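You operate a simulated robot arm through the tools that you are given. There is no shell and no other tool.

Carry out the task below with a simulated two-armed robot. There is one attempt and no reset: what you move stays moved.

## Task
On the clear end of the cabinet top, fold the pink towel in half, so that its two short edges meet.

It is judged by the outcome, as a careful person would: the job done as asked, and still so three seconds after it is handed in. It fails if anything else is knocked over, pushed out of place, dropped, spilled or broken. Flat cloth is picked up by pressing the open fingertips on it (5 to 10 N) and closing them slowly along it; thin cloth reads only 2 to 8 mm in the jaws.

## Robot
Two 7-joint arms with two-finger grippers on one trunk, on a base that moves. Base frame: it is fixed to the floor where the robot stands at the start and does not move with it; the origin is under the middle of the robot, x ahead of it, y to its left, z up; the surface under the hand at the start is at about z = 860. Units: mm, rad, N and s.
The left shoulder is at the start at [25, 217, 1130], the right one opposite. With the tool pointing down near the work surface each hand reaches from about 200 to 760 mm from the robot's upright axis, wherever it stands, measured 20 degrees to its own side. Places, roughly: clear end of the cabinet top [600, 100, 900]. Payload 2.2 kg a hand.
The tool frame of a hand sits at the grasp point between the pads (the TCP): z along the fingers, y along the line on which they close. The tips reach 19 mm beyond it. The gripper opens to 116 mm; its body begins 70 mm behind the TCP.
Orientation is that of the tool frame in the base frame, as a unit quaternion [w, x, y, z]. With the fingers straight down and closing along the base's y, the tool's x points along the base's -x, its y along +y and its z along -z.

## Interface
- The arms move only by the tool jog_arm. It takes "left_rows", "right_rows" or both (then of equal length, played together; a hand with none holds still); each is a list of rows, each an object (a shift or turn left out is 0, a gripper value left out holds the last) with "slide": the shift along the base's x, y, z in units of 500 mm (1.0 is 500 mm), a list of three; "rot": the turn, a rotation vector about the base's x, y, z in units of 90 degrees (1.0 is 90 degrees), a list of three. In form: [{"slide": [tx, ty, tz], "rot": [wx, wy, wz]}, ...]. A call has 1 to 20 rows; each row is the pose to reach, as a shift and turn from the pose commanded when the call began. "left_hand" and "right_hand" are, for a hand that has rows, the finger opening in mm, from 0 to 116, set as the call begins (left out, the last holds). A call with a number of a shift or a turn outside -1 to 1 is refused whole. Each row takes 0.2 s and may step no farther than 50 mm and 0.15 rad from the row before; otherwise, or with a gripper value out of range, the whole call is refused. Where a pose cannot be reached the arm comes as near as it can. A force on the tool above 40 N (or 10 N above the force at the start of the call, whichever is more), or a blocked arm, ends the call early, and 0.2 s more pass. Each finger travels about 203.5 mm/s and halts on what it meets, pressing with about 42 N; the grip force reading is that of the motor and also rises with nothing between the fingers. The clock runs only during rows and for 0.2 s after the last one: add rows that repeat a pose to give the fingers time. The reply holds the time, the measured pose of the TCP, the force on the tool along the base axes, the opening and the grip force, in the units named above and with some noise, with the torque about the TCP (base axes, N m) and any sound that the robot's microphone picked up.
- Cameras (640 x 400 px; columns grow to the right, rows downward): "scene" is now at [128.7, 27.9, 1294.3]; the picture's right is [0.29, -0.96, -0.00], its down [-0.59, -0.18, -0.79] and it looks along [0.75, 0.23, -0.62] (base axes); focal length 290 px, centre (320, 200). "left" rides on the left gripper at [69, 15, -97] in its tool frame; the picture's right is [-0.21, 0.98, 0.00], its down [-0.76, -0.17, -0.63] and it looks along [-0.62, -0.14, 0.77] (tool axes); focal length 251 px, centre (320, 200). "right" rides on the right gripper at [69, -15, -96] in its tool frame; the picture's right is [0.21, 0.98, 0.00], its down [-0.76, 0.17, -0.63] and it looks along [-0.62, 0.14, 0.77] (tool axes); focal length 251 px, centre (320, 200). There is no depth. A picture from a camera that has moved, and an enlarged one, comes with that camera's place and axes in the base frame and with its lens.
- capture(camera): a new picture of that camera. It takes no simulated time.
- raise_lower(by): moves the trunk up (or, below 0, down) by that many mm; the arms and the scene camera ride with it, the base frame stays. It gives what a move gives, with no picture.
- drive_base(legs): drives the robot by 1 to 6 legs, each [ahead, left, turn to the left] in mm, mm and rad, along the robot's own axes; the way and the turn of a leg run together, so that a leg with both is an arc; at most 1500 mm and 3.142 rad a leg. The arms and the cameras ride along, it lands a little off, and it stops where it bumps. It gives what a move gives.
- aim_head(pan, tilt): turns the head with the scene camera to pan (to the left, within 1.396 rad either way) and tilt (down, from -0.506 to 1.204), counted from straight ahead of the robot. It gives what a move gives.
- zoom(camera, box): a new picture of the part [left, top, right, bottom] of that camera's present view, enlarged. It takes no simulated time.
- close_job(): hands the job in; it is judged then, once.

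Nothing tells you exact positions but the pictures and the camera data. Unless the task says otherwise, let go and move clear before handing in.

The tools are called after "Request:" by a JSON object that holds its "op" and its "data". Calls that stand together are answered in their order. jog_arm: Moves the arms, as the interface text tells. Its arguments: {"type":"object","properties":{"left_rows":{"type":"array","items":{"type":"object","properties":{"slide":{"type":"array","items":{"type":"number"}},"rot":{"type":"array","items":{"type":"number"}}}}},"left_hand":{"type":"number"},"right_rows":{"type":"array","items":{"type":"object","properties":{"slide":{"type":"array","items":{"type":"number"}},"rot":{"type":"array","items":{"type":"number"}}}}},"right_hand":{"type":"number"}},"required":[]} The other tools are called the same way: raise_lower (by) moves the trunk up or down; drive_base (legs) drives the base; aim_head (pan, tilt) turns the head that bears the scene camera; capture (camera) takes a picture; zoom (camera, box) takes an enlarged picture of a part of a camera's view; close_job () hands the job in.

At the start:

```text
time: 0.0
left_tcp_pos: [568.1, 329.0, 1060.1]
left_ee_rot: [-0.001, 0.0, 1.0, -0.001]
left_force: [0.0, -0.3, -1.1]
left_torque: [-0.02, 0.0, -0.05]
left_finger_gap: 116.2
left_grip_force: 0.1
right_tcp_pos: [528.8, -133.3, 1026.5]
right_ee_rot: [-0.001, 0.001, 1.0, -0.001]
right_force: [0.6, 0.0, 0.1]
right_torque: [-0.01, 0.04, 0.02]
right_finger_gap: 116.0
right_grip_force: 0.0
trunk travel left (down, up): [-275.0, 215.0]
robot x, y, heading: [0.2, 0.4, -0.001]
head pan, tilt (commanded): [0.295, 0.658]
```

scene: 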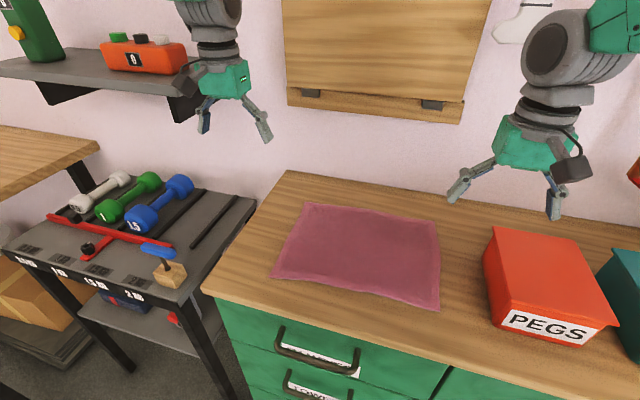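
right: 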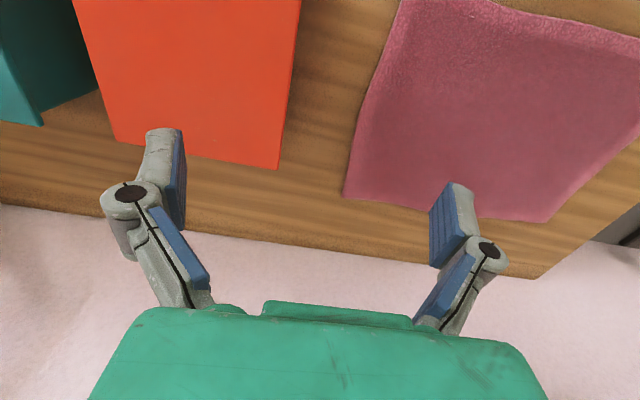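
left: 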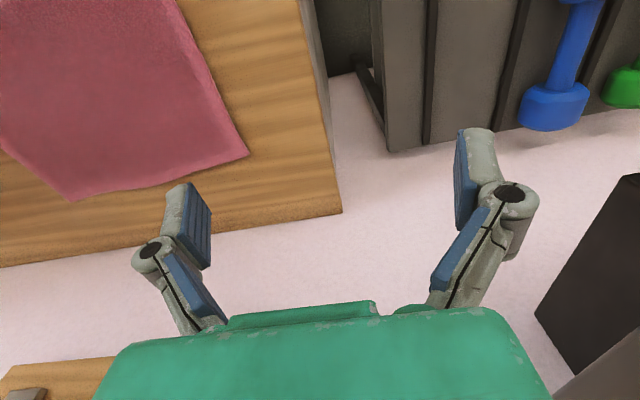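

The pink towel lies flat at about x 413–650, y −83–214, with its short edges on the left and right. A red PEGS box stands just to its right. I'll look closer before choosing how to stand.

Request:
{"op": "zoom", "data": {"camera": "scene", "box": [240, 160, 480, 330]}}

Request:
{"op": "aim_head", "data": {"pan": 0.0, "tilt": 1.15}}

Request:
{"op": "capture", "data": {"camera": "scene"}}

```text
2.35 times, centred on (360, 245) of scene
camera zoom: at [128.7, 27.9, 1294.3], right [0.29, -0.96, 0.0], down [-0.59, -0.18, -0.79], along [0.75, 0.23, -0.62], focal length 681 px, centre (226, 94)
```

zoom: 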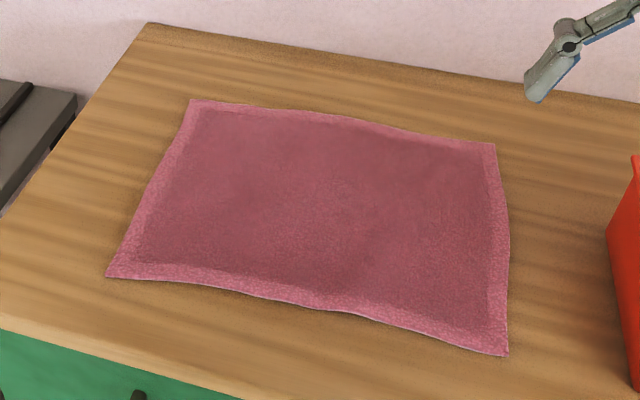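

```text
time: 0.9
left_tcp_pos: [565.7, 328.2, 1062.7]
left_ee_rot: [0.001, 0.0, 1.0, -0.001]
left_force: [0.7, 0.2, 0.2]
left_torque: [0.01, 0.05, -0.02]
left_finger_gap: 115.9
left_grip_force: 0.1
right_tcp_pos: [527.1, -133.3, 1028.3]
right_ee_rot: [0.002, 0.0, 1.0, 0.0]
right_force: [-0.2, -0.1, -1.1]
right_torque: [-0.01, 0.0, 0.04]
right_finger_gap: 115.9
right_grip_force: 0.0
trunk travel left (down, up): [-275.0, 215.0]
robot x, y, heading: [2.5, 1.0, -0.0]
head pan, tilt (commanded): [0.0, 1.15]
```

```text
taken
camera scene: at [105.4, 2.8, 1257.9], right [0.0, -1.0, 0.0], down [-0.91, 0.0, -0.41], along [0.41, 0.0, -0.91], focal length 290 px, centre (320, 200)
```

scene: 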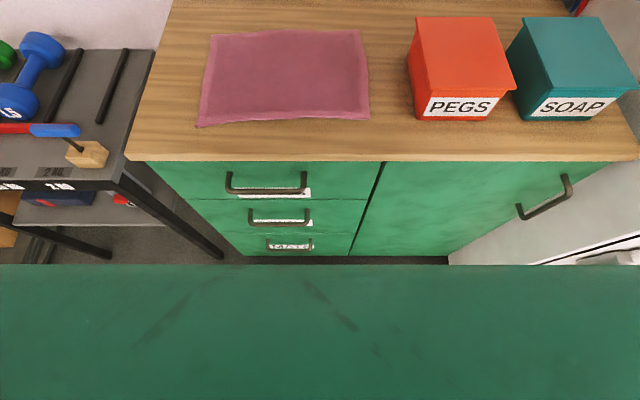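

The towel corners are near (640,217), (657,−82), (435,−82) and (416,207). The rim of the red box is only about 35 mm from the right short edge. Folding right-to-left with the hands leaning away from the box looks best, probably after turning the base. I'll check the surroundings first.

Request:
{"op": "aim_head", "data": {"pan": 0.9, "tilt": 0.9}}

Request:
{"op": "capture", "data": {"camera": "scene"}}

Request:
{"op": "aim_head", "data": {"pan": -0.9, "tilt": 0.8}}

Request:
{"op": "capture", "data": {"camera": "scene"}}

Request:
{"op": "aim_head", "data": {"pan": -0.3, "tilt": 0.7}}

Request:
{"op": "capture", "data": {"camera": "scene"}}

```text
time: 2.1
left_tcp_pos: [566.0, 328.7, 1063.1]
left_ee_rot: [0.0, -0.001, 1.0, -0.001]
left_force: [-1.2, 0.8, -0.3]
left_torque: [-0.01, -0.01, 0.01]
left_finger_gap: 115.9
left_grip_force: 0.0
right_tcp_pos: [526.2, -134.6, 1027.6]
right_ee_rot: [0.001, 0.001, 1.0, -0.001]
right_force: [-0.2, -0.2, -0.2]
right_torque: [0.03, 0.01, 0.04]
right_finger_gap: 116.0
right_grip_force: 0.2
trunk travel left (down, up): [-275.0, 215.0]
robot x, y, heading: [0.6, -0.7, 0.001]
head pan, tilt (commanded): [0.901, 0.901]
```

```text
taken
camera scene: at [92.8, 62.0, 1274.8], right [0.78, -0.62, 0.0], down [-0.49, -0.61, -0.62], along [0.38, 0.49, -0.79], focal length 290 px, centre (320, 200)
```

scene: 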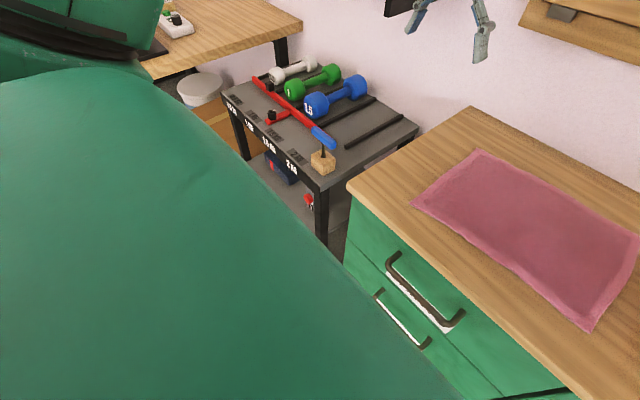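

```text
time: 3.9
left_tcp_pos: [564.0, 329.3, 1062.3]
left_ee_rot: [0.002, 0.001, 1.0, -0.001]
left_force: [0.4, -0.7, 0.4]
left_torque: [-0.02, 0.01, 0.01]
left_finger_gap: 116.0
left_grip_force: 0.2
right_tcp_pos: [525.4, -134.3, 1028.3]
right_ee_rot: [0.001, -0.001, 1.0, 0.0]
right_force: [-0.7, -0.2, -0.9]
right_torque: [0.02, 0.05, 0.0]
right_finger_gap: 115.8
right_grip_force: 0.1
trunk travel left (down, up): [-275.0, 215.0]
robot x, y, heading: [2.4, -0.5, -0.003]
head pan, tilt (commanded): [-0.901, 0.799]
```

```text
taken
camera scene: at [96.0, -60.5, 1282.8], right [-0.78, -0.62, 0.0], down [-0.45, 0.56, -0.7], along [0.43, -0.55, -0.72], focal length 290 px, centre (320, 200)
```

scene: 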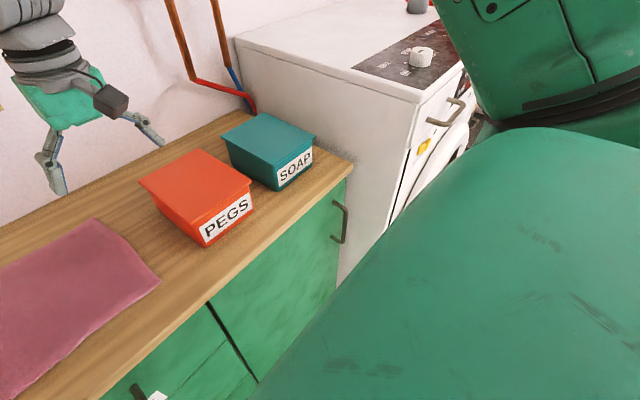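

```text
time: 4.9
left_tcp_pos: [564.2, 328.0, 1063.4]
left_ee_rot: [0.0, 0.001, 1.0, -0.001]
left_force: [0.0, -0.2, 0.7]
left_torque: [0.02, 0.0, -0.02]
left_finger_gap: 116.3
left_grip_force: 0.0
right_tcp_pos: [525.8, -135.3, 1028.5]
right_ee_rot: [0.0, 0.0, 1.0, -0.001]
right_force: [0.4, 0.1, 0.4]
right_torque: [0.0, -0.01, 0.0]
right_finger_gap: 115.9
right_grip_force: 0.1
trunk travel left (down, up): [-275.0, 215.0]
robot x, y, heading: [5.1, -0.8, -0.001]
head pan, tilt (commanded): [-0.3, 0.7]
```

```text
taken
camera scene: at [127.1, -22.4, 1290.9], right [-0.3, -0.95, 0.0], down [-0.62, 0.19, -0.76], along [0.73, -0.23, -0.65], focal length 290 px, centre (320, 200)
```

scene: 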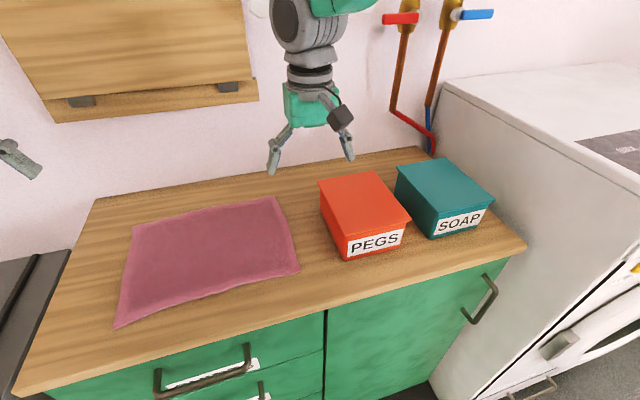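

The right side and rear look clear enough: red box lid at about z 940, washer farther right, dumbbell rack to the left. I'll pull both hands back and up a little, then back off and turn the base to the right. That lets the left hand take the far corners and the right hand the near ones without crossing.

Request:
{"op": "jog_arm", "data": {"left_rows": [{"slide": [-0.07, -0.03, 0.04]}, {"slide": [-0.14, -0.06, 0.08]}, {"slide": [-0.2, -0.1, 0.12]}, {"slide": [-0.2, -0.1, 0.12]}], "right_rows": [{"slide": [-0.05, 0, 0.06]}, {"slide": [-0.1, 0, 0.12]}, {"slide": [-0.16, 0, 0.16]}, {"slide": [-0.16, 0, 0.16]}]}}

Request:
{"op": "drive_base", "data": {"legs": [[-120, 0, 0], [0, 0, -0.7]]}}

Request:
{"op": "aim_head", "data": {"pan": 0.6, "tilt": 0.75}}

Request:
{"op": "capture", "data": {"camera": "scene"}}

```text
time: 5.9
left_tcp_pos: [466.8, 276.8, 1121.2]
left_ee_rot: [0.001, -0.001, 1.0, 0.0]
left_force: [-0.7, -0.1, 0.1]
left_torque: [0.0, 0.06, -0.02]
left_finger_gap: 116.0
left_grip_force: 0.0
right_tcp_pos: [447.1, -134.6, 1105.7]
right_ee_rot: [-0.001, 0.0, 1.0, 0.001]
right_force: [0.7, -0.3, -0.3]
right_torque: [0.02, 0.0, -0.01]
right_finger_gap: 115.9
right_grip_force: 0.1
trunk travel left (down, up): [-275.0, 215.0]
robot x, y, heading: [2.3, -0.7, -0.003]
head pan, tilt (commanded): [-0.3, 0.7]
```

```text
time: 9.0
left_tcp_pos: [418.0, -79.6, 1122.5]
left_ee_rot: [0.0, 0.337, 0.942, -0.001]
left_force: [0.7, 0.9, 0.1]
left_torque: [0.0, 0.01, -0.01]
left_finger_gap: 115.8
left_grip_force: 0.0
right_tcp_pos: [142.0, -383.9, 1107.9]
right_ee_rot: [-0.001, 0.337, 0.941, -0.002]
right_force: [-0.4, -0.5, -0.4]
right_torque: [-0.03, 0.0, -0.01]
right_finger_gap: 116.1
right_grip_force: 0.1
trunk travel left (down, up): [-275.0, 215.0]
robot x, y, heading: [-119.6, 1.4, -0.691]
head pan, tilt (commanded): [-0.3, 0.7]
```

```text
time: 10.2
left_tcp_pos: [416.0, -79.3, 1123.3]
left_ee_rot: [0.002, 0.337, 0.942, -0.002]
left_force: [-0.1, 0.1, -0.7]
left_torque: [0.01, -0.01, 0.04]
left_finger_gap: 116.0
left_grip_force: 0.1
right_tcp_pos: [139.4, -383.0, 1107.2]
right_ee_rot: [0.002, 0.337, 0.942, -0.001]
right_force: [0.1, -1.1, 1.1]
right_torque: [0.0, -0.01, 0.0]
right_finger_gap: 116.1
right_grip_force: 0.1
trunk travel left (down, up): [-275.0, 215.0]
robot x, y, heading: [-116.6, -1.3, -0.69]
head pan, tilt (commanded): [0.6, 0.75]
```

```text
taken
camera scene: at [-0.5, -31.8, 1286.7], right [-0.09, -1.0, 0.0], down [-0.68, 0.06, -0.73], along [0.73, -0.06, -0.68], focal length 290 px, centre (320, 200)
```

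scene: 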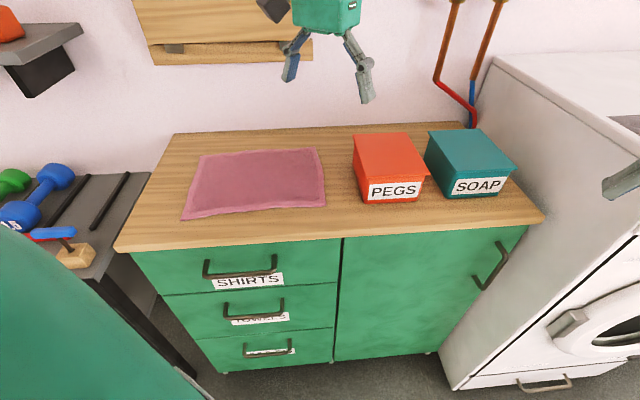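

The turn went cleanly, with the robot now heading about −0.69 rad. Next I'll shift it left so that the towel sits front-left and both hands can reach.

Request:
{"op": "drive_base", "data": {"legs": [[-50, 155, 0]]}}

Request:
{"op": "aim_head", "data": {"pan": 0.69, "tilt": 0.85}}

Request:
{"op": "capture", "data": {"camera": "scene"}}

```text
time: 11.6
left_tcp_pos: [461.4, 55.6, 1127.7]
left_ee_rot: [0.005, 0.336, 0.942, 0.008]
left_force: [-0.2, 0.2, 0.0]
left_torque: [0.05, -0.01, -0.02]
left_finger_gap: 115.9
left_grip_force: 0.2
right_tcp_pos: [185.2, -250.2, 1104.3]
right_ee_rot: [0.004, 0.336, 0.942, 0.007]
right_force: [-0.7, -0.7, -0.2]
right_torque: [0.05, -0.04, -0.01]
right_finger_gap: 115.9
right_grip_force: 0.1
trunk travel left (down, up): [-275.0, 215.0]
robot x, y, heading: [-64.2, 149.2, -0.688]
head pan, tilt (commanded): [0.6, 0.75]
```

```text
time: 12.3
left_tcp_pos: [455.3, 52.4, 1130.1]
left_ee_rot: [0.008, 0.338, 0.941, 0.007]
left_force: [-1.0, -0.1, 0.2]
left_torque: [0.12, -0.07, -0.05]
left_finger_gap: 116.0
left_grip_force: 0.1
right_tcp_pos: [177.2, -253.8, 1107.8]
right_ee_rot: [0.006, 0.339, 0.941, 0.008]
right_force: [-0.2, -0.2, 0.4]
right_torque: [0.1, -0.08, 0.0]
right_finger_gap: 116.0
right_grip_force: 0.1
trunk travel left (down, up): [-275.0, 215.0]
robot x, y, heading: [-64.1, 141.7, -0.686]
head pan, tilt (commanded): [0.689, 0.85]
```

```text
taken
camera scene: at [32.7, 101.1, 1279.6], right [0.0, -1.0, -0.01], down [-0.75, 0.01, -0.67], along [0.67, 0.01, -0.75], focal length 290 px, centre (320, 200)
```

scene: 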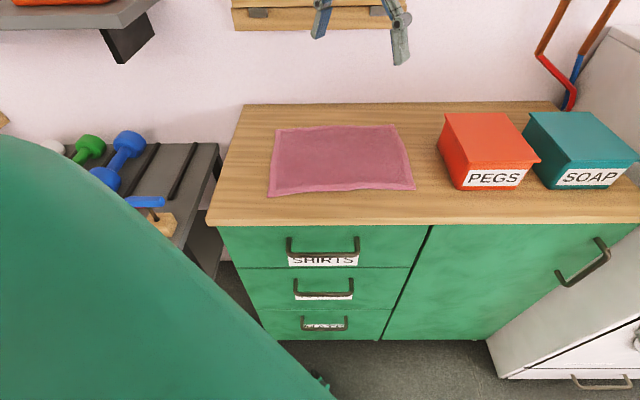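

The robot settled at about (−64, 142). I'll zoom in on the towel to measure its corners from this view.

Request:
{"op": "zoom", "data": {"camera": "scene", "box": [240, 100, 480, 250]}}

Request:
{"op": "capture", "data": {"camera": "left"}}

```text
2.67 times, centred on (360, 175) of scene
camera zoom: at [32.7, 101.1, 1279.6], right [0.0, -1.0, -0.01], down [-0.75, 0.01, -0.67], along [0.67, 0.01, -0.75], focal length 772 px, centre (213, 267)
```

zoom: 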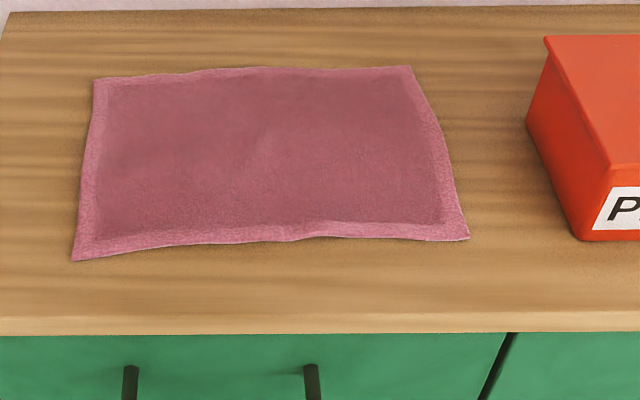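

```text
taken
camera left: at [408.3, 106.6, 1226.7], right [0.79, 0.62, 0.02], down [0.47, -0.62, 0.64], along [0.4, -0.49, -0.77], focal length 251 px, centre (320, 200)
```

left: 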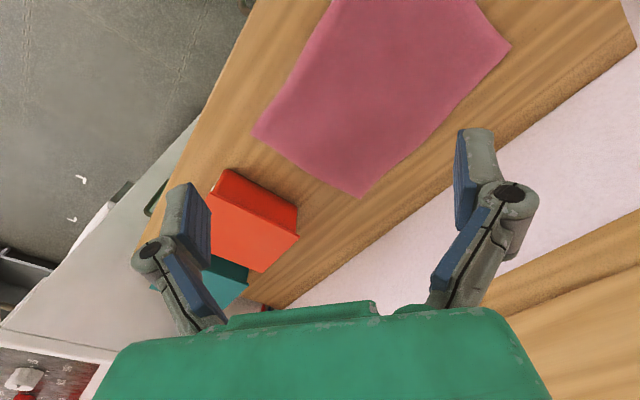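

From this view the corners measure about A(639,216), B(657,−79), C(433,−82) and D(415,208). I'll bring the left hand above the far-right corner, yawed so its fingers close along x. The right hand follows to the near-right corner.

Request:
{"op": "jog_arm", "data": {"left_rows": [{"slide": [0.05, -0.035, -0.03], "rot": [0, 0, -0.08]}, {"slide": [0.1, -0.07, -0.07], "rot": [0, 0, -0.16]}, {"slide": [0.15, -0.105, -0.1], "rot": [0, 0, -0.24]}, {"slide": [0.2, -0.14, -0.14], "rot": [0, 0, -0.32]}, {"slide": [0.25, -0.175, -0.18], "rot": [0, 0, -0.4]}, {"slide": [0.3, -0.21, -0.21], "rot": [0, 0, -0.48]}, {"slide": [0.34, -0.244, -0.24], "rot": [0, 0, -0.561]}, {"slide": [0.34, -0.244, -0.24], "rot": [0, 0, -0.561]}], "left_hand": 50}}

Request:
{"op": "capture", "data": {"camera": "scene"}}

Request:
{"op": "capture", "data": {"camera": "left"}}

```text
time: 14.3
left_tcp_pos: [643.1, -44.0, 1005.0]
left_ee_rot: [0.003, 0.708, 0.706, -0.008]
left_force: [-0.4, -0.2, 0.2]
left_torque: [-0.04, 0.01, -0.01]
left_finger_gap: 50.3
left_grip_force: 0.1
right_tcp_pos: [196.0, -226.7, 1111.5]
right_ee_rot: [0.003, 0.338, 0.941, -0.008]
right_force: [-0.2, 1.9, 0.4]
right_torque: [-0.07, 0.03, 0.0]
right_finger_gap: 116.1
right_grip_force: 0.0
trunk travel left (down, up): [-275.0, 215.0]
robot x, y, heading: [-65.8, 143.4, -0.689]
head pan, tilt (commanded): [0.689, 0.85]
stopped in row 8 (left hand): the arm was blocked; the commanded pose is now the measured one
```

```text
taken
camera scene: at [44.7, 113.7, 1279.0], right [0.0, -1.0, -0.01], down [-0.75, 0.0, -0.66], along [0.66, 0.01, -0.75], focal length 290 px, centre (320, 200)
```

scene: 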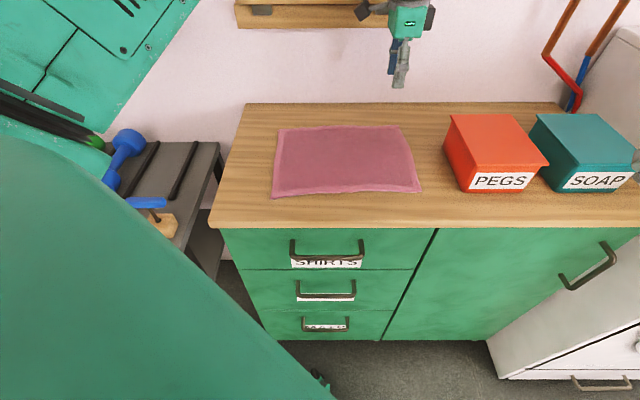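

```text
taken
camera left: at [657.5, 25.7, 1100.5], right [0.98, -0.22, 0.0], down [-0.16, -0.75, 0.64], along [-0.14, -0.63, -0.76], focal length 251 px, centre (320, 200)
```

left: 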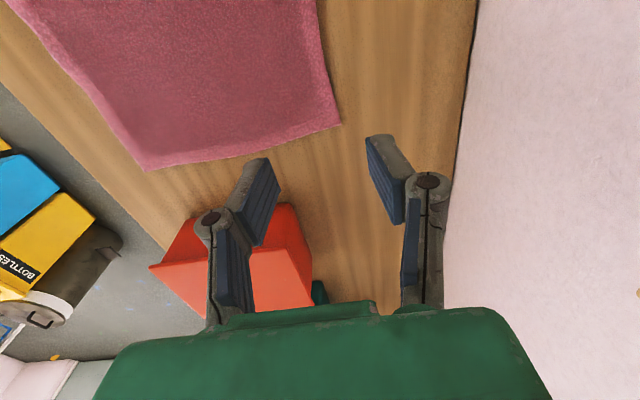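

The left hand reached the area but its arm was blocked at the end, and the trunk seems to have swayed slightly. I'll let it settle and look for the contact before going on.

Request:
{"op": "jog_arm", "data": {"left_rows": [{"slide": [0, 0, 0.01]}, {"slide": [0, 0, 0.02]}, {"slide": [0, 0, 0.02]}]}}

Request:
{"op": "aim_head", "data": {"pan": 0.5, "tilt": 0.2}}

Request:
{"op": "capture", "data": {"camera": "scene"}}

Request:
{"op": "aim_head", "data": {"pan": 1.1, "tilt": 0.1}}

Request:
{"op": "capture", "data": {"camera": "scene"}}

```text
time: 15.1
left_tcp_pos: [637.5, -53.3, 1015.3]
left_ee_rot: [0.001, 0.708, 0.707, -0.004]
left_force: [0.2, 0.5, -0.4]
left_torque: [0.03, 0.0, -0.05]
left_finger_gap: 50.0
left_grip_force: 0.1
right_tcp_pos: [189.3, -235.5, 1110.3]
right_ee_rot: [0.005, 0.338, 0.941, -0.003]
right_force: [0.3, 0.5, -0.2]
right_torque: [0.01, 0.02, 0.01]
right_finger_gap: 116.0
right_grip_force: 0.1
trunk travel left (down, up): [-275.0, 215.0]
robot x, y, heading: [-64.1, 142.6, -0.687]
head pan, tilt (commanded): [0.689, 0.85]
```

```text
time: 16.1
left_tcp_pos: [652.8, -32.8, 1009.4]
left_ee_rot: [0.002, 0.707, 0.708, -0.013]
left_force: [0.4, 1.4, -0.9]
left_torque: [-0.08, 0.04, -0.01]
left_finger_gap: 49.8
left_grip_force: 0.2
right_tcp_pos: [205.7, -214.3, 1113.5]
right_ee_rot: [0.001, 0.336, 0.942, -0.013]
right_force: [0.4, 1.2, -0.1]
right_torque: [-0.07, 0.05, 0.02]
right_finger_gap: 115.9
right_grip_force: 0.0
trunk travel left (down, up): [-275.0, 215.0]
robot x, y, heading: [-61.4, 144.0, -0.687]
head pan, tilt (commanded): [0.499, 0.201]
```

```text
taken
camera scene: at [75.1, 115.4, 1335.5], right [-0.19, -0.98, 0.01], down [-0.21, 0.03, -0.98], along [0.96, -0.18, -0.21], focal length 290 px, centre (320, 200)
```

scene: 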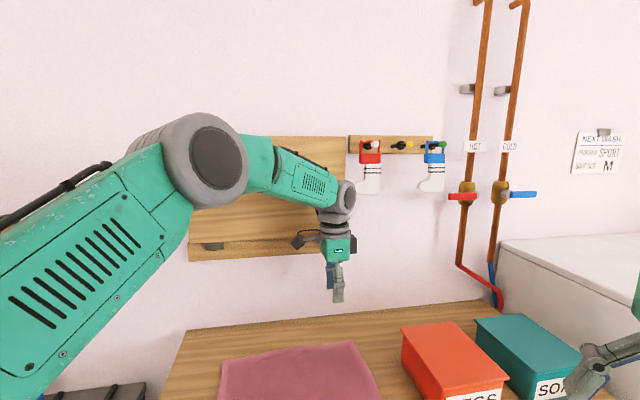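

```text
time: 17.1
left_tcp_pos: [651.4, -34.0, 1008.8]
left_ee_rot: [0.002, 0.707, 0.707, -0.013]
left_force: [0.8, 2.3, 0.2]
left_torque: [-0.11, 0.06, -0.01]
left_finger_gap: 50.1
left_grip_force: 0.0
right_tcp_pos: [203.7, -215.6, 1113.1]
right_ee_rot: [0.0, 0.336, 0.942, -0.013]
right_force: [0.9, 1.1, 0.3]
right_torque: [-0.1, 0.06, -0.01]
right_finger_gap: 115.9
right_grip_force: 0.1
trunk travel left (down, up): [-275.0, 215.0]
robot x, y, heading: [-62.7, 147.0, -0.685]
head pan, tilt (commanded): [1.1, 0.099]
```

```text
taken
camera scene: at [73.4, 176.4, 1343.7], right [0.4, -0.92, 0.01], down [-0.11, -0.05, -0.99], along [0.91, 0.4, -0.12], focal length 290 px, centre (320, 200)
```

scene: 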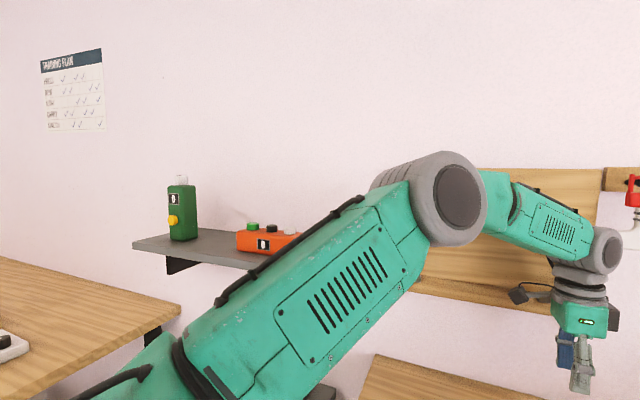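

The robot appears to be rocking slightly: the tilt reads about 0.026 rad and both hands shift together. I'll hold still a few seconds to see whether it settles.

Request:
{"op": "jog_arm", "data": {"left_rows": [{"slide": [0, 0, 0]}, {"slide": [0, 0, 0]}, {"slide": [0, 0, 0]}]}}

Request:
{"op": "jog_arm", "data": {"left_rows": [{"slide": [0, 0, 0]}, {"slide": [0, 0, 0]}, {"slide": [0, 0, 0]}]}}

Request:
{"op": "jog_arm", "data": {"left_rows": [{"slide": [0, 0, 0]}, {"slide": [0, 0, 0]}, {"slide": [0, 0, 0]}, {"slide": [0, 0, 0]}, {"slide": [0, 0, 0]}, {"slide": [0, 0, 0]}]}}

Request:
{"op": "aim_head", "data": {"pan": 0.9, "tilt": 1.2}}

Request:
{"op": "capture", "data": {"camera": "scene"}}

```text
time: 17.9
left_tcp_pos: [653.1, -32.1, 1009.2]
left_ee_rot: [0.003, 0.708, 0.706, -0.014]
left_force: [0.4, 0.5, 0.2]
left_torque: [-0.12, 0.08, 0.01]
left_finger_gap: 49.8
left_grip_force: 0.0
right_tcp_pos: [205.7, -213.5, 1113.8]
right_ee_rot: [0.0, 0.337, 0.941, -0.015]
right_force: [1.4, 0.0, 0.6]
right_torque: [-0.16, 0.07, -0.01]
right_finger_gap: 116.2
right_grip_force: 0.1
trunk travel left (down, up): [-275.0, 215.0]
robot x, y, heading: [-66.2, 147.8, -0.688]
head pan, tilt (commanded): [1.1, 0.099]
```

```text
time: 18.7
left_tcp_pos: [651.2, -33.8, 1009.9]
left_ee_rot: [0.002, 0.708, 0.707, -0.013]
left_force: [0.5, 1.2, -1.0]
left_torque: [-0.14, 0.08, 0.02]
left_finger_gap: 50.1
left_grip_force: 0.0
right_tcp_pos: [204.4, -215.3, 1114.3]
right_ee_rot: [0.0, 0.337, 0.941, -0.012]
right_force: [0.8, 0.0, -0.4]
right_torque: [-0.05, 0.03, 0.0]
right_finger_gap: 115.9
right_grip_force: 0.0
trunk travel left (down, up): [-275.0, 215.0]
robot x, y, heading: [-63.2, 145.1, -0.684]
head pan, tilt (commanded): [1.1, 0.099]
```

```text
time: 20.1
left_tcp_pos: [627.5, -64.8, 1019.8]
left_ee_rot: [0.002, 0.71, 0.704, 0.002]
left_force: [-0.9, -1.2, -0.5]
left_torque: [0.1, -0.1, 0.0]
left_finger_gap: 50.0
left_grip_force: 0.0
right_tcp_pos: [178.8, -246.5, 1110.9]
right_ee_rot: [0.006, 0.338, 0.941, 0.002]
right_force: [-0.3, -0.7, -0.6]
right_torque: [0.12, -0.1, -0.03]
right_finger_gap: 115.9
right_grip_force: 0.1
trunk travel left (down, up): [-275.0, 215.0]
robot x, y, heading: [-68.3, 140.6, -0.684]
head pan, tilt (commanded): [1.1, 0.099]
```

```text
time: 21.4
left_tcp_pos: [646.4, -40.2, 1011.6]
left_ee_rot: [0.003, 0.708, 0.706, -0.01]
left_force: [0.3, 0.9, 0.2]
left_torque: [-0.09, 0.02, -0.03]
left_finger_gap: 50.1
left_grip_force: 0.1
right_tcp_pos: [200.7, -222.0, 1112.8]
right_ee_rot: [0.002, 0.338, 0.941, -0.01]
right_force: [0.6, 0.5, 0.0]
right_torque: [-0.08, -0.03, 0.02]
right_finger_gap: 115.9
right_grip_force: 0.0
trunk travel left (down, up): [-275.0, 215.0]
robot x, y, heading: [-64.1, 146.9, -0.684]
head pan, tilt (commanded): [0.901, 1.201]
```

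```text
taken
camera scene: at [37.0, 143.9, 1254.3], right [0.21, -0.98, 0.01], down [-0.91, -0.2, -0.35], along [0.34, 0.07, -0.94], focal length 290 px, centre (320, 200)
```

scene: 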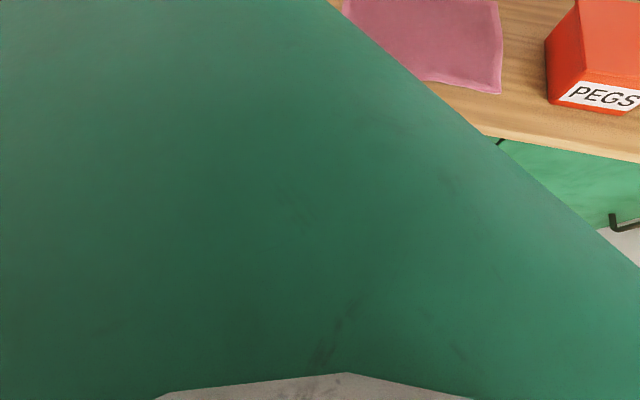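

The rocking is undamped and only began after the last sideways drive, so the base is probably touching the cabinet or rack at its front-left. I'll back off a little to the robot's right and see whether it stops.

Request:
{"op": "drive_base", "data": {"legs": [[0, -60, 0]]}}

Request:
{"op": "jog_arm", "data": {"left_rows": [{"slide": [0, 0, 0]}, {"slide": [0, 0, 0]}, {"slide": [0, 0, 0]}]}}

Request:
{"op": "jog_arm", "data": {"left_rows": [{"slide": [0, 0, 0]}, {"slide": [0, 0, 0]}, {"slide": [0, 0, 0]}, {"slide": [0, 0, 0]}, {"slide": [0, 0, 0]}]}}

Request:
{"op": "jog_arm", "data": {"left_rows": [{"slide": [0, 0, 0]}, {"slide": [0, 0, 0]}, {"slide": [0, 0, 0]}, {"slide": [0, 0, 0]}, {"slide": [0, 0, 0]}]}}

```text
time: 22.4
left_tcp_pos: [621.4, -71.2, 1006.6]
left_ee_rot: [0.003, 0.706, 0.708, -0.018]
left_force: [0.4, 0.6, 0.2]
left_torque: [-0.12, 0.07, -0.02]
left_finger_gap: 50.0
left_grip_force: 0.0
right_tcp_pos: [175.7, -251.6, 1114.2]
right_ee_rot: [0.0, 0.335, 0.942, -0.018]
right_force: [1.1, 0.8, 0.6]
right_torque: [-0.1, 0.06, -0.02]
right_finger_gap: 116.0
right_grip_force: 0.1
trunk travel left (down, up): [-275.0, 215.0]
robot x, y, heading: [-98.0, 105.0, -0.686]
head pan, tilt (commanded): [0.901, 1.201]
```

```text
time: 23.2
left_tcp_pos: [618.2, -67.9, 1010.1]
left_ee_rot: [0.003, 0.705, 0.709, -0.015]
left_force: [0.9, 1.0, -1.1]
left_torque: [-0.08, 0.04, 0.01]
left_finger_gap: 50.0
left_grip_force: 0.1
right_tcp_pos: [170.0, -250.3, 1115.0]
right_ee_rot: [0.003, 0.335, 0.942, -0.015]
right_force: [0.6, 0.3, -1.1]
right_torque: [-0.09, 0.04, -0.02]
right_finger_gap: 116.0
right_grip_force: 0.1
trunk travel left (down, up): [-275.0, 215.0]
robot x, y, heading: [-96.0, 106.3, -0.69]
head pan, tilt (commanded): [0.901, 1.201]
```

```text
time: 24.4
left_tcp_pos: [603.9, -87.3, 1015.9]
left_ee_rot: [0.004, 0.707, 0.708, -0.007]
left_force: [0.6, -0.8, 0.1]
left_torque: [0.03, -0.01, -0.01]
left_finger_gap: 50.2
left_grip_force: 0.0
right_tcp_pos: [157.0, -269.3, 1113.1]
right_ee_rot: [0.004, 0.336, 0.942, -0.007]
right_force: [0.4, -0.2, 0.4]
right_torque: [0.01, 0.0, 0.04]
right_finger_gap: 115.8
right_grip_force: 0.1
trunk travel left (down, up): [-275.0, 215.0]
robot x, y, heading: [-100.7, 99.0, -0.685]
head pan, tilt (commanded): [0.901, 1.201]
```

```text
time: 25.6
left_tcp_pos: [600.0, -91.4, 1017.6]
left_ee_rot: [0.002, 0.707, 0.708, -0.004]
left_force: [-0.7, -1.4, -0.2]
left_torque: [0.04, 0.0, -0.02]
left_finger_gap: 49.8
left_grip_force: 0.1
right_tcp_pos: [150.7, -274.1, 1112.9]
right_ee_rot: [0.005, 0.337, 0.941, -0.005]
right_force: [0.3, -0.8, -0.2]
right_torque: [0.05, -0.03, 0.01]
right_finger_gap: 115.8
right_grip_force: 0.0
trunk travel left (down, up): [-275.0, 215.0]
robot x, y, heading: [-101.6, 102.7, -0.687]
head pan, tilt (commanded): [0.901, 1.201]
```

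The tilt is slowly reducing, so I'll keep watching a little longer with everything held.

Request:
{"op": "jog_arm", "data": {"left_rows": [{"slide": [0, 0, 0]}, {"slide": [0, 0, 0]}, {"slide": [0, 0, 0]}, {"slide": [0, 0, 0]}, {"slide": [0, 0, 0]}]}}

Request:
{"op": "jog_arm", "data": {"left_rows": [{"slide": [0, 0, 0]}, {"slide": [0, 0, 0]}, {"slide": [0, 0, 0]}, {"slide": [0, 0, 0]}, {"slide": [0, 0, 0]}]}}

Request:
{"op": "jog_arm", "data": {"left_rows": [{"slide": [0, 0, 0]}, {"slide": [0, 0, 0]}, {"slide": [0, 0, 0]}, {"slide": [0, 0, 0]}, {"slide": [0, 0, 0]}]}}

Request:
{"op": "aim_head", "data": {"pan": 0.69, "tilt": 0.7}}

Request:
{"op": "capture", "data": {"camera": "scene"}}

```text
time: 26.8
left_tcp_pos: [620.2, -67.0, 1010.4]
left_ee_rot: [0.003, 0.706, 0.708, -0.016]
left_force: [0.3, 0.7, -0.2]
left_torque: [-0.09, 0.02, 0.02]
left_finger_gap: 50.0
left_grip_force: 0.2
right_tcp_pos: [172.3, -249.1, 1114.6]
right_ee_rot: [0.002, 0.334, 0.942, -0.017]
right_force: [0.8, 0.3, 0.4]
right_torque: [-0.07, 0.09, 0.0]
right_finger_gap: 115.9
right_grip_force: 0.1
trunk travel left (down, up): [-275.0, 215.0]
robot x, y, heading: [-97.5, 106.1, -0.688]
head pan, tilt (commanded): [0.901, 1.201]
```

```text
time: 28.0
left_tcp_pos: [593.8, -97.8, 1019.8]
left_ee_rot: [0.003, 0.707, 0.707, -0.001]
left_force: [0.0, -1.0, 1.0]
left_torque: [0.09, -0.03, 0.0]
left_finger_gap: 49.9
left_grip_force: 0.0
right_tcp_pos: [146.4, -280.6, 1112.3]
right_ee_rot: [0.007, 0.337, 0.941, -0.001]
right_force: [-1.0, -0.5, -0.6]
right_torque: [0.03, -0.04, -0.02]
right_finger_gap: 115.8
right_grip_force: 0.0
trunk travel left (down, up): [-275.0, 215.0]
robot x, y, heading: [-103.1, 99.1, -0.687]
head pan, tilt (commanded): [0.901, 1.201]
```

```text
time: 29.2
left_tcp_pos: [615.1, -73.5, 1013.6]
left_ee_rot: [0.004, 0.705, 0.709, -0.013]
left_force: [0.0, 2.1, 0.2]
left_torque: [-0.06, 0.05, -0.02]
left_finger_gap: 50.1
left_grip_force: 0.1
right_tcp_pos: [166.9, -256.5, 1113.4]
right_ee_rot: [0.004, 0.336, 0.942, -0.013]
right_force: [0.4, 0.4, -0.4]
right_torque: [-0.01, 0.03, 0.03]
right_finger_gap: 115.9
right_grip_force: 0.0
trunk travel left (down, up): [-275.0, 215.0]
robot x, y, heading: [-97.1, 102.1, -0.686]
head pan, tilt (commanded): [0.901, 1.201]
```

```text
time: 30.1
left_tcp_pos: [616.4, -71.4, 1011.6]
left_ee_rot: [0.003, 0.705, 0.709, -0.014]
left_force: [0.7, 0.6, -0.7]
left_torque: [-0.06, 0.05, 0.0]
left_finger_gap: 50.0
left_grip_force: 0.1
right_tcp_pos: [168.3, -253.6, 1115.4]
right_ee_rot: [0.002, 0.335, 0.942, -0.014]
right_force: [0.4, 1.2, 0.0]
right_torque: [-0.01, 0.02, 0.0]
right_finger_gap: 116.0
right_grip_force: 0.1
trunk travel left (down, up): [-275.0, 215.0]
robot x, y, heading: [-99.2, 101.5, -0.682]
head pan, tilt (commanded): [0.689, 0.7]
```

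```text
taken
camera scene: at [30.7, 87.6, 1290.2], right [0.0, -1.0, 0.0], down [-0.65, -0.01, -0.76], along [0.76, 0.0, -0.65], focal length 290 px, centre (320, 200)
```

scene: 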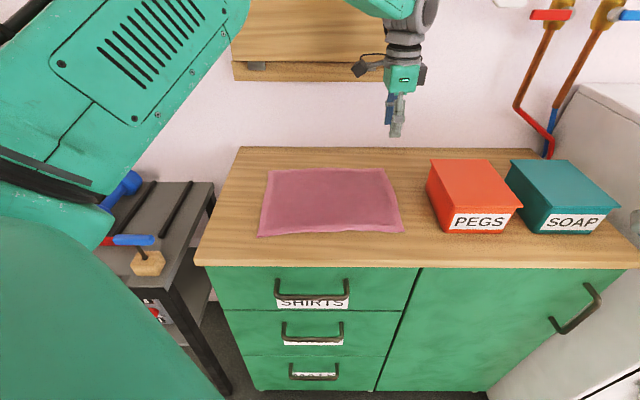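

The rocking continues, so I'll sample it more finely to learn its period and whether it is decaying.

Request:
{"op": "jog_arm", "data": {"left_rows": [{"slide": [0, 0, 0]}]}}

Request:
{"op": "jog_arm", "data": {"left_rows": [{"slide": [0, 0, 0]}]}}

Request:
{"op": "jog_arm", "data": {"left_rows": [{"slide": [0, 0, 0]}]}}

Request:
{"op": "jog_arm", "data": {"left_rows": [{"slide": [0, 0, 0]}]}}

Request:
{"op": "jog_arm", "data": {"left_rows": [{"slide": [0, 0, 0]}]}}

Request:
{"op": "jog_arm", "data": {"left_rows": [{"slide": [0, 0, 0]}]}}

Request:
{"op": "jog_arm", "data": {"left_rows": [{"slide": [0, 0, 0]}]}}

Request:
{"op": "jog_arm", "data": {"left_rows": [{"slide": [0, 0, 0]}]}}

```text
time: 30.6
left_tcp_pos: [598.0, -92.3, 1018.7]
left_ee_rot: [0.003, 0.707, 0.707, -0.003]
left_force: [0.7, 0.1, -0.1]
left_torque: [0.05, 0.01, 0.02]
left_finger_gap: 49.9
left_grip_force: 0.1
right_tcp_pos: [151.2, -276.7, 1113.8]
right_ee_rot: [0.006, 0.336, 0.942, -0.004]
right_force: [0.0, -0.7, 0.4]
right_torque: [0.06, -0.02, -0.02]
right_finger_gap: 116.2
right_grip_force: 0.1
trunk travel left (down, up): [-275.0, 215.0]
robot x, y, heading: [-100.9, 100.9, -0.685]
head pan, tilt (commanded): [0.689, 0.7]
```

```text
time: 30.9
left_tcp_pos: [613.6, -75.7, 1012.8]
left_ee_rot: [0.003, 0.705, 0.709, -0.012]
left_force: [0.1, 0.4, 0.2]
left_torque: [-0.06, -0.04, 0.0]
left_finger_gap: 49.9
left_grip_force: 0.1
right_tcp_pos: [166.3, -257.2, 1114.9]
right_ee_rot: [0.003, 0.336, 0.942, -0.011]
right_force: [-0.2, 0.8, -0.1]
right_torque: [-0.04, 0.05, 0.03]
right_finger_gap: 116.0
right_grip_force: 0.0
trunk travel left (down, up): [-275.0, 215.0]
robot x, y, heading: [-99.3, 105.3, -0.689]
head pan, tilt (commanded): [0.689, 0.7]
```

```text
time: 31.4
left_tcp_pos: [602.9, -89.3, 1016.8]
left_ee_rot: [0.003, 0.707, 0.707, -0.005]
left_force: [-0.6, 0.3, 0.3]
left_torque: [0.03, 0.0, -0.01]
left_finger_gap: 50.0
left_grip_force: 0.1
right_tcp_pos: [154.5, -270.6, 1114.8]
right_ee_rot: [0.005, 0.337, 0.942, -0.007]
right_force: [-0.4, 0.0, -0.8]
right_torque: [0.07, -0.02, -0.01]
right_finger_gap: 115.7
right_grip_force: 0.0
trunk travel left (down, up): [-275.0, 215.0]
robot x, y, heading: [-102.3, 100.8, -0.687]
head pan, tilt (commanded): [0.689, 0.7]
```

```text
time: 31.8
left_tcp_pos: [609.0, -79.9, 1014.3]
left_ee_rot: [0.003, 0.705, 0.709, -0.009]
left_force: [0.7, 0.1, 0.3]
left_torque: [-0.01, 0.03, -0.03]
left_finger_gap: 50.0
left_grip_force: 0.1
right_tcp_pos: [160.5, -262.1, 1113.8]
right_ee_rot: [0.004, 0.335, 0.942, -0.01]
right_force: [-0.8, -0.4, 0.3]
right_torque: [0.03, 0.04, 0.0]
right_finger_gap: 116.0
right_grip_force: 0.0
trunk travel left (down, up): [-275.0, 215.0]
robot x, y, heading: [-100.5, 101.0, -0.683]
head pan, tilt (commanded): [0.689, 0.7]
```

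```text
time: 32.1
left_tcp_pos: [606.1, -83.5, 1015.3]
left_ee_rot: [0.004, 0.707, 0.708, -0.008]
left_force: [0.5, 0.5, 0.7]
left_torque: [0.01, -0.02, -0.02]
left_finger_gap: 50.2
left_grip_force: 0.0
right_tcp_pos: [158.2, -266.0, 1113.7]
right_ee_rot: [0.005, 0.336, 0.942, -0.009]
right_force: [0.4, -0.9, -0.1]
right_torque: [0.01, -0.03, 0.02]
right_finger_gap: 115.9
right_grip_force: 0.1
trunk travel left (down, up): [-275.0, 215.0]
robot x, y, heading: [-101.1, 102.8, -0.682]
head pan, tilt (commanded): [0.689, 0.7]
```

```text
time: 32.5
left_tcp_pos: [605.5, -85.3, 1016.5]
left_ee_rot: [0.003, 0.706, 0.708, -0.007]
left_force: [-0.6, 0.0, 0.7]
left_torque: [-0.01, 0.02, -0.01]
left_finger_gap: 50.2
left_grip_force: 0.1
right_tcp_pos: [156.3, -267.6, 1114.0]
right_ee_rot: [0.005, 0.337, 0.941, -0.008]
right_force: [0.1, 0.1, 0.0]
right_torque: [0.0, -0.01, -0.01]
right_finger_gap: 116.0
right_grip_force: 0.1
trunk travel left (down, up): [-275.0, 215.0]
robot x, y, heading: [-99.8, 101.0, -0.688]
head pan, tilt (commanded): [0.689, 0.7]
```

```text
time: 33.0
left_tcp_pos: [609.3, -79.5, 1013.4]
left_ee_rot: [0.003, 0.706, 0.708, -0.011]
left_force: [-0.2, 0.0, 0.1]
left_torque: [-0.04, 0.02, -0.01]
left_finger_gap: 50.3
left_grip_force: 0.1
right_tcp_pos: [162.5, -261.8, 1114.9]
right_ee_rot: [0.004, 0.336, 0.942, -0.012]
right_force: [0.0, 0.6, -0.6]
right_torque: [0.0, 0.01, 0.06]
right_finger_gap: 116.0
right_grip_force: 0.0
trunk travel left (down, up): [-275.0, 215.0]
robot x, y, heading: [-100.4, 103.8, -0.689]
head pan, tilt (commanded): [0.689, 0.7]
```

```text
time: 33.4
left_tcp_pos: [601.3, -89.9, 1016.9]
left_ee_rot: [0.003, 0.706, 0.708, -0.005]
left_force: [-0.9, 0.0, 0.3]
left_torque: [0.02, -0.02, 0.01]
left_finger_gap: 49.9
left_grip_force: 0.2
right_tcp_pos: [153.9, -271.6, 1113.1]
right_ee_rot: [0.006, 0.336, 0.942, -0.005]
right_force: [0.0, -0.3, 0.0]
right_torque: [0.04, -0.01, -0.01]
right_finger_gap: 115.9
right_grip_force: 0.1
trunk travel left (down, up): [-275.0, 215.0]
robot x, y, heading: [-101.9, 102.2, -0.683]
head pan, tilt (commanded): [0.689, 0.7]
```

It's a roll oscillation with a period of about 0.8 s that looks lightly damped. I'll wait longer for it to die out.

Request:
{"op": "jog_arm", "data": {"left_rows": [{"slide": [0, 0, 0]}, {"slide": [0, 0, 0]}, {"slide": [0, 0, 0]}, {"slide": [0, 0, 0]}, {"slide": [0, 0, 0]}, {"slide": [0, 0, 0]}, {"slide": [0, 0, 0]}, {"slide": [0, 0, 0]}, {"slide": [0, 0, 0]}, {"slide": [0, 0, 0]}, {"slide": [0, 0, 0]}, {"slide": [0, 0, 0]}, {"slide": [0, 0, 0]}, {"slide": [0, 0, 0]}, {"slide": [0, 0, 0]}, {"slide": [0, 0, 0]}, {"slide": [0, 0, 0]}, {"slide": [0, 0, 0]}, {"slide": [0, 0, 0]}, {"slide": [0, 0, 0]}]}}

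Request:
{"op": "jog_arm", "data": {"left_rows": [{"slide": [0, 0, 0]}]}}

Request:
{"op": "jog_arm", "data": {"left_rows": [{"slide": [0, 0, 0]}]}}

Request:
{"op": "jog_arm", "data": {"left_rows": [{"slide": [0, 0, 0]}]}}

Request:
{"op": "jog_arm", "data": {"left_rows": [{"slide": [0, 0, 0]}]}}

```text
time: 37.5
left_tcp_pos: [606.5, -83.8, 1015.5]
left_ee_rot: [0.003, 0.707, 0.707, -0.009]
left_force: [0.3, -0.6, -0.8]
left_torque: [0.01, 0.01, 0.04]
left_finger_gap: 50.1
left_grip_force: 0.1
right_tcp_pos: [158.2, -266.1, 1113.0]
right_ee_rot: [0.004, 0.336, 0.942, -0.009]
right_force: [0.6, -0.6, -0.1]
right_torque: [0.02, 0.01, -0.01]
right_finger_gap: 115.6
right_grip_force: 0.0
trunk travel left (down, up): [-275.0, 215.0]
robot x, y, heading: [-100.2, 99.9, -0.69]
head pan, tilt (commanded): [0.689, 0.7]
```

```text
time: 38.0
left_tcp_pos: [608.0, -82.0, 1015.5]
left_ee_rot: [0.003, 0.707, 0.708, -0.008]
left_force: [-0.2, -0.2, -0.2]
left_torque: [0.01, -0.02, 0.01]
left_finger_gap: 49.9
left_grip_force: 0.1
right_tcp_pos: [159.2, -263.2, 1114.5]
right_ee_rot: [0.004, 0.336, 0.942, -0.009]
right_force: [0.0, 0.0, -0.3]
right_torque: [-0.02, -0.03, -0.03]
right_finger_gap: 116.0
right_grip_force: 0.0
trunk travel left (down, up): [-275.0, 215.0]
robot x, y, heading: [-100.6, 102.4, -0.686]
head pan, tilt (commanded): [0.689, 0.7]
```

```text
time: 38.4
left_tcp_pos: [607.9, -82.5, 1014.1]
left_ee_rot: [0.003, 0.706, 0.708, -0.009]
left_force: [0.2, -1.0, 0.5]
left_torque: [0.0, -0.01, 0.01]
left_finger_gap: 49.8
left_grip_force: 0.1
right_tcp_pos: [160.0, -264.4, 1114.4]
right_ee_rot: [0.004, 0.336, 0.942, -0.009]
right_force: [0.4, 0.6, -0.2]
right_torque: [0.01, 0.02, 0.01]
right_finger_gap: 116.1
right_grip_force: 0.1
trunk travel left (down, up): [-275.0, 215.0]
robot x, y, heading: [-100.1, 103.5, -0.686]
head pan, tilt (commanded): [0.689, 0.7]
```

```text
time: 38.8
left_tcp_pos: [607.7, -82.2, 1014.5]
left_ee_rot: [0.002, 0.706, 0.708, -0.008]
left_force: [-0.1, 0.1, -0.5]
left_torque: [0.0, 0.0, 0.02]
left_finger_gap: 49.9
left_grip_force: 0.1
right_tcp_pos: [159.1, -264.4, 1114.3]
right_ee_rot: [0.003, 0.335, 0.942, -0.009]
right_force: [0.6, 0.1, 0.2]
right_torque: [0.03, 0.0, -0.01]
right_finger_gap: 116.2
right_grip_force: 0.1
trunk travel left (down, up): [-275.0, 215.0]
robot x, y, heading: [-102.9, 102.4, -0.687]
head pan, tilt (commanded): [0.689, 0.7]
```

```text
time: 39.1
left_tcp_pos: [607.5, -83.1, 1015.7]
left_ee_rot: [0.004, 0.707, 0.707, -0.008]
left_force: [0.0, 0.3, -0.4]
left_torque: [0.02, 0.0, 0.01]
left_finger_gap: 49.5
left_grip_force: 0.0
right_tcp_pos: [159.4, -265.7, 1114.2]
right_ee_rot: [0.004, 0.335, 0.942, -0.009]
right_force: [-0.5, -0.6, 0.8]
right_torque: [0.02, -0.02, -0.01]
right_finger_gap: 115.8
right_grip_force: 0.1
trunk travel left (down, up): [-275.0, 215.0]
robot x, y, heading: [-102.1, 102.1, -0.685]
head pan, tilt (commanded): [0.689, 0.7]
```

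The robot has settled, with a steady small lean from the extended arm, so it wasn't stuck; fast moves simply excite a slow roll. The wooden wall ledge may be close to the left wrist, so I'll inspect it before moving nearer.

Request:
{"op": "aim_head", "data": {"pan": 0.6, "tilt": 0.3}}

Request:
{"op": "capture", "data": {"camera": "scene"}}

Request:
{"op": "zoom", "data": {"camera": "scene", "box": [200, 100, 440, 250]}}

Request:
{"op": "capture", "data": {"camera": "left"}}

Request:
{"op": "capture", "data": {"camera": "right"}}

```text
time: 40.0
left_tcp_pos: [607.7, -83.5, 1015.4]
left_ee_rot: [0.002, 0.707, 0.707, -0.008]
left_force: [0.7, 0.2, 0.1]
left_torque: [0.01, 0.01, 0.0]
left_finger_gap: 50.1
left_grip_force: 0.0
right_tcp_pos: [159.6, -264.3, 1112.9]
right_ee_rot: [0.005, 0.336, 0.942, -0.008]
right_force: [-0.1, 0.1, 0.3]
right_torque: [-0.02, -0.02, -0.01]
right_finger_gap: 115.7
right_grip_force: 0.0
trunk travel left (down, up): [-275.0, 215.0]
robot x, y, heading: [-105.4, 103.5, -0.682]
head pan, tilt (commanded): [0.6, 0.3]
```

```text
taken
camera scene: at [29.8, 68.2, 1326.9], right [-0.09, -1.0, 0.0], down [-0.3, 0.03, -0.95], along [0.95, -0.08, -0.3], focal length 290 px, centre (320, 200)
```

scene: 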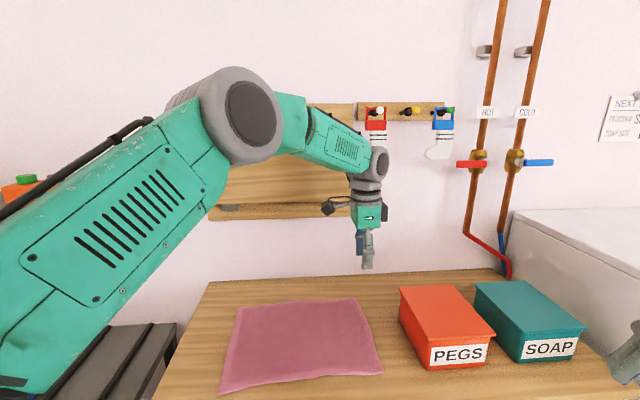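

```text
2.67 times, centred on (320, 175) of scene
camera zoom: at [29.8, 68.2, 1326.9], right [-0.09, -1.0, 0.0], down [-0.3, 0.03, -0.95], along [0.95, -0.08, -0.3], focal length 772 px, centre (320, 267)
```

zoom: 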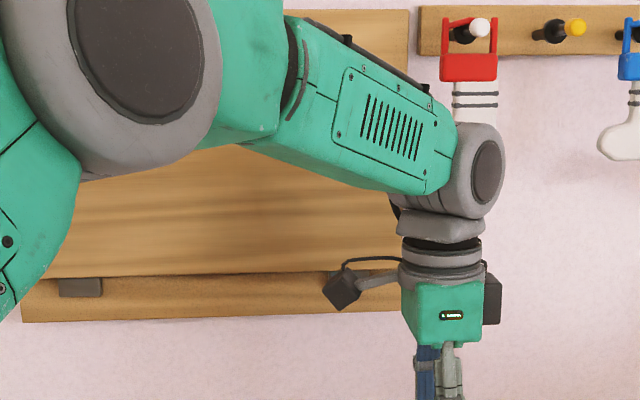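

```text
taken
camera left: at [622.7, -12.2, 1111.1], right [0.98, -0.21, 0.0], down [-0.16, -0.75, 0.65], along [-0.14, -0.63, -0.76], focal length 251 px, centre (320, 200)
```

left: 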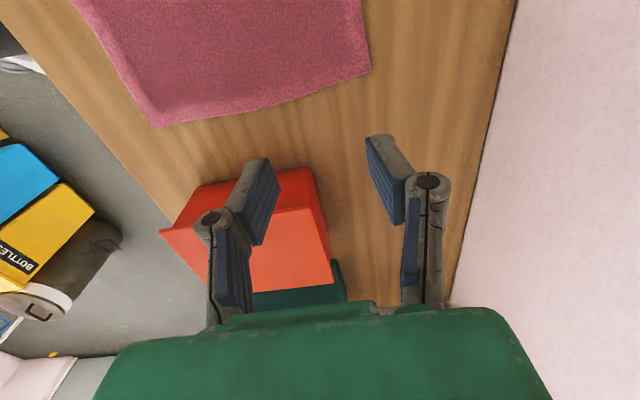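

```text
taken
camera right: at [96.1, -230.2, 1209.0], right [0.45, 0.89, -0.02], down [0.69, -0.34, 0.64], along [0.57, -0.3, -0.77], focal length 251 px, centre (320, 200)
```

right: 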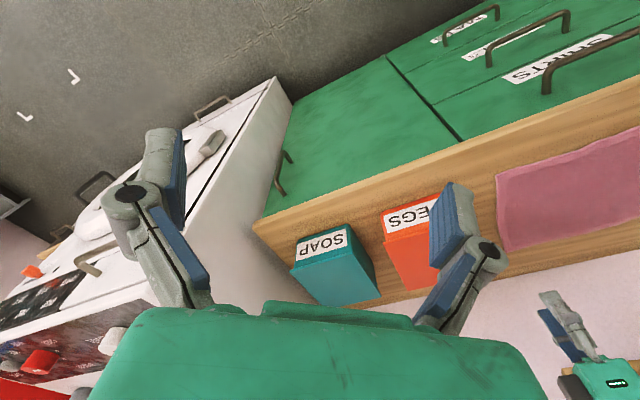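

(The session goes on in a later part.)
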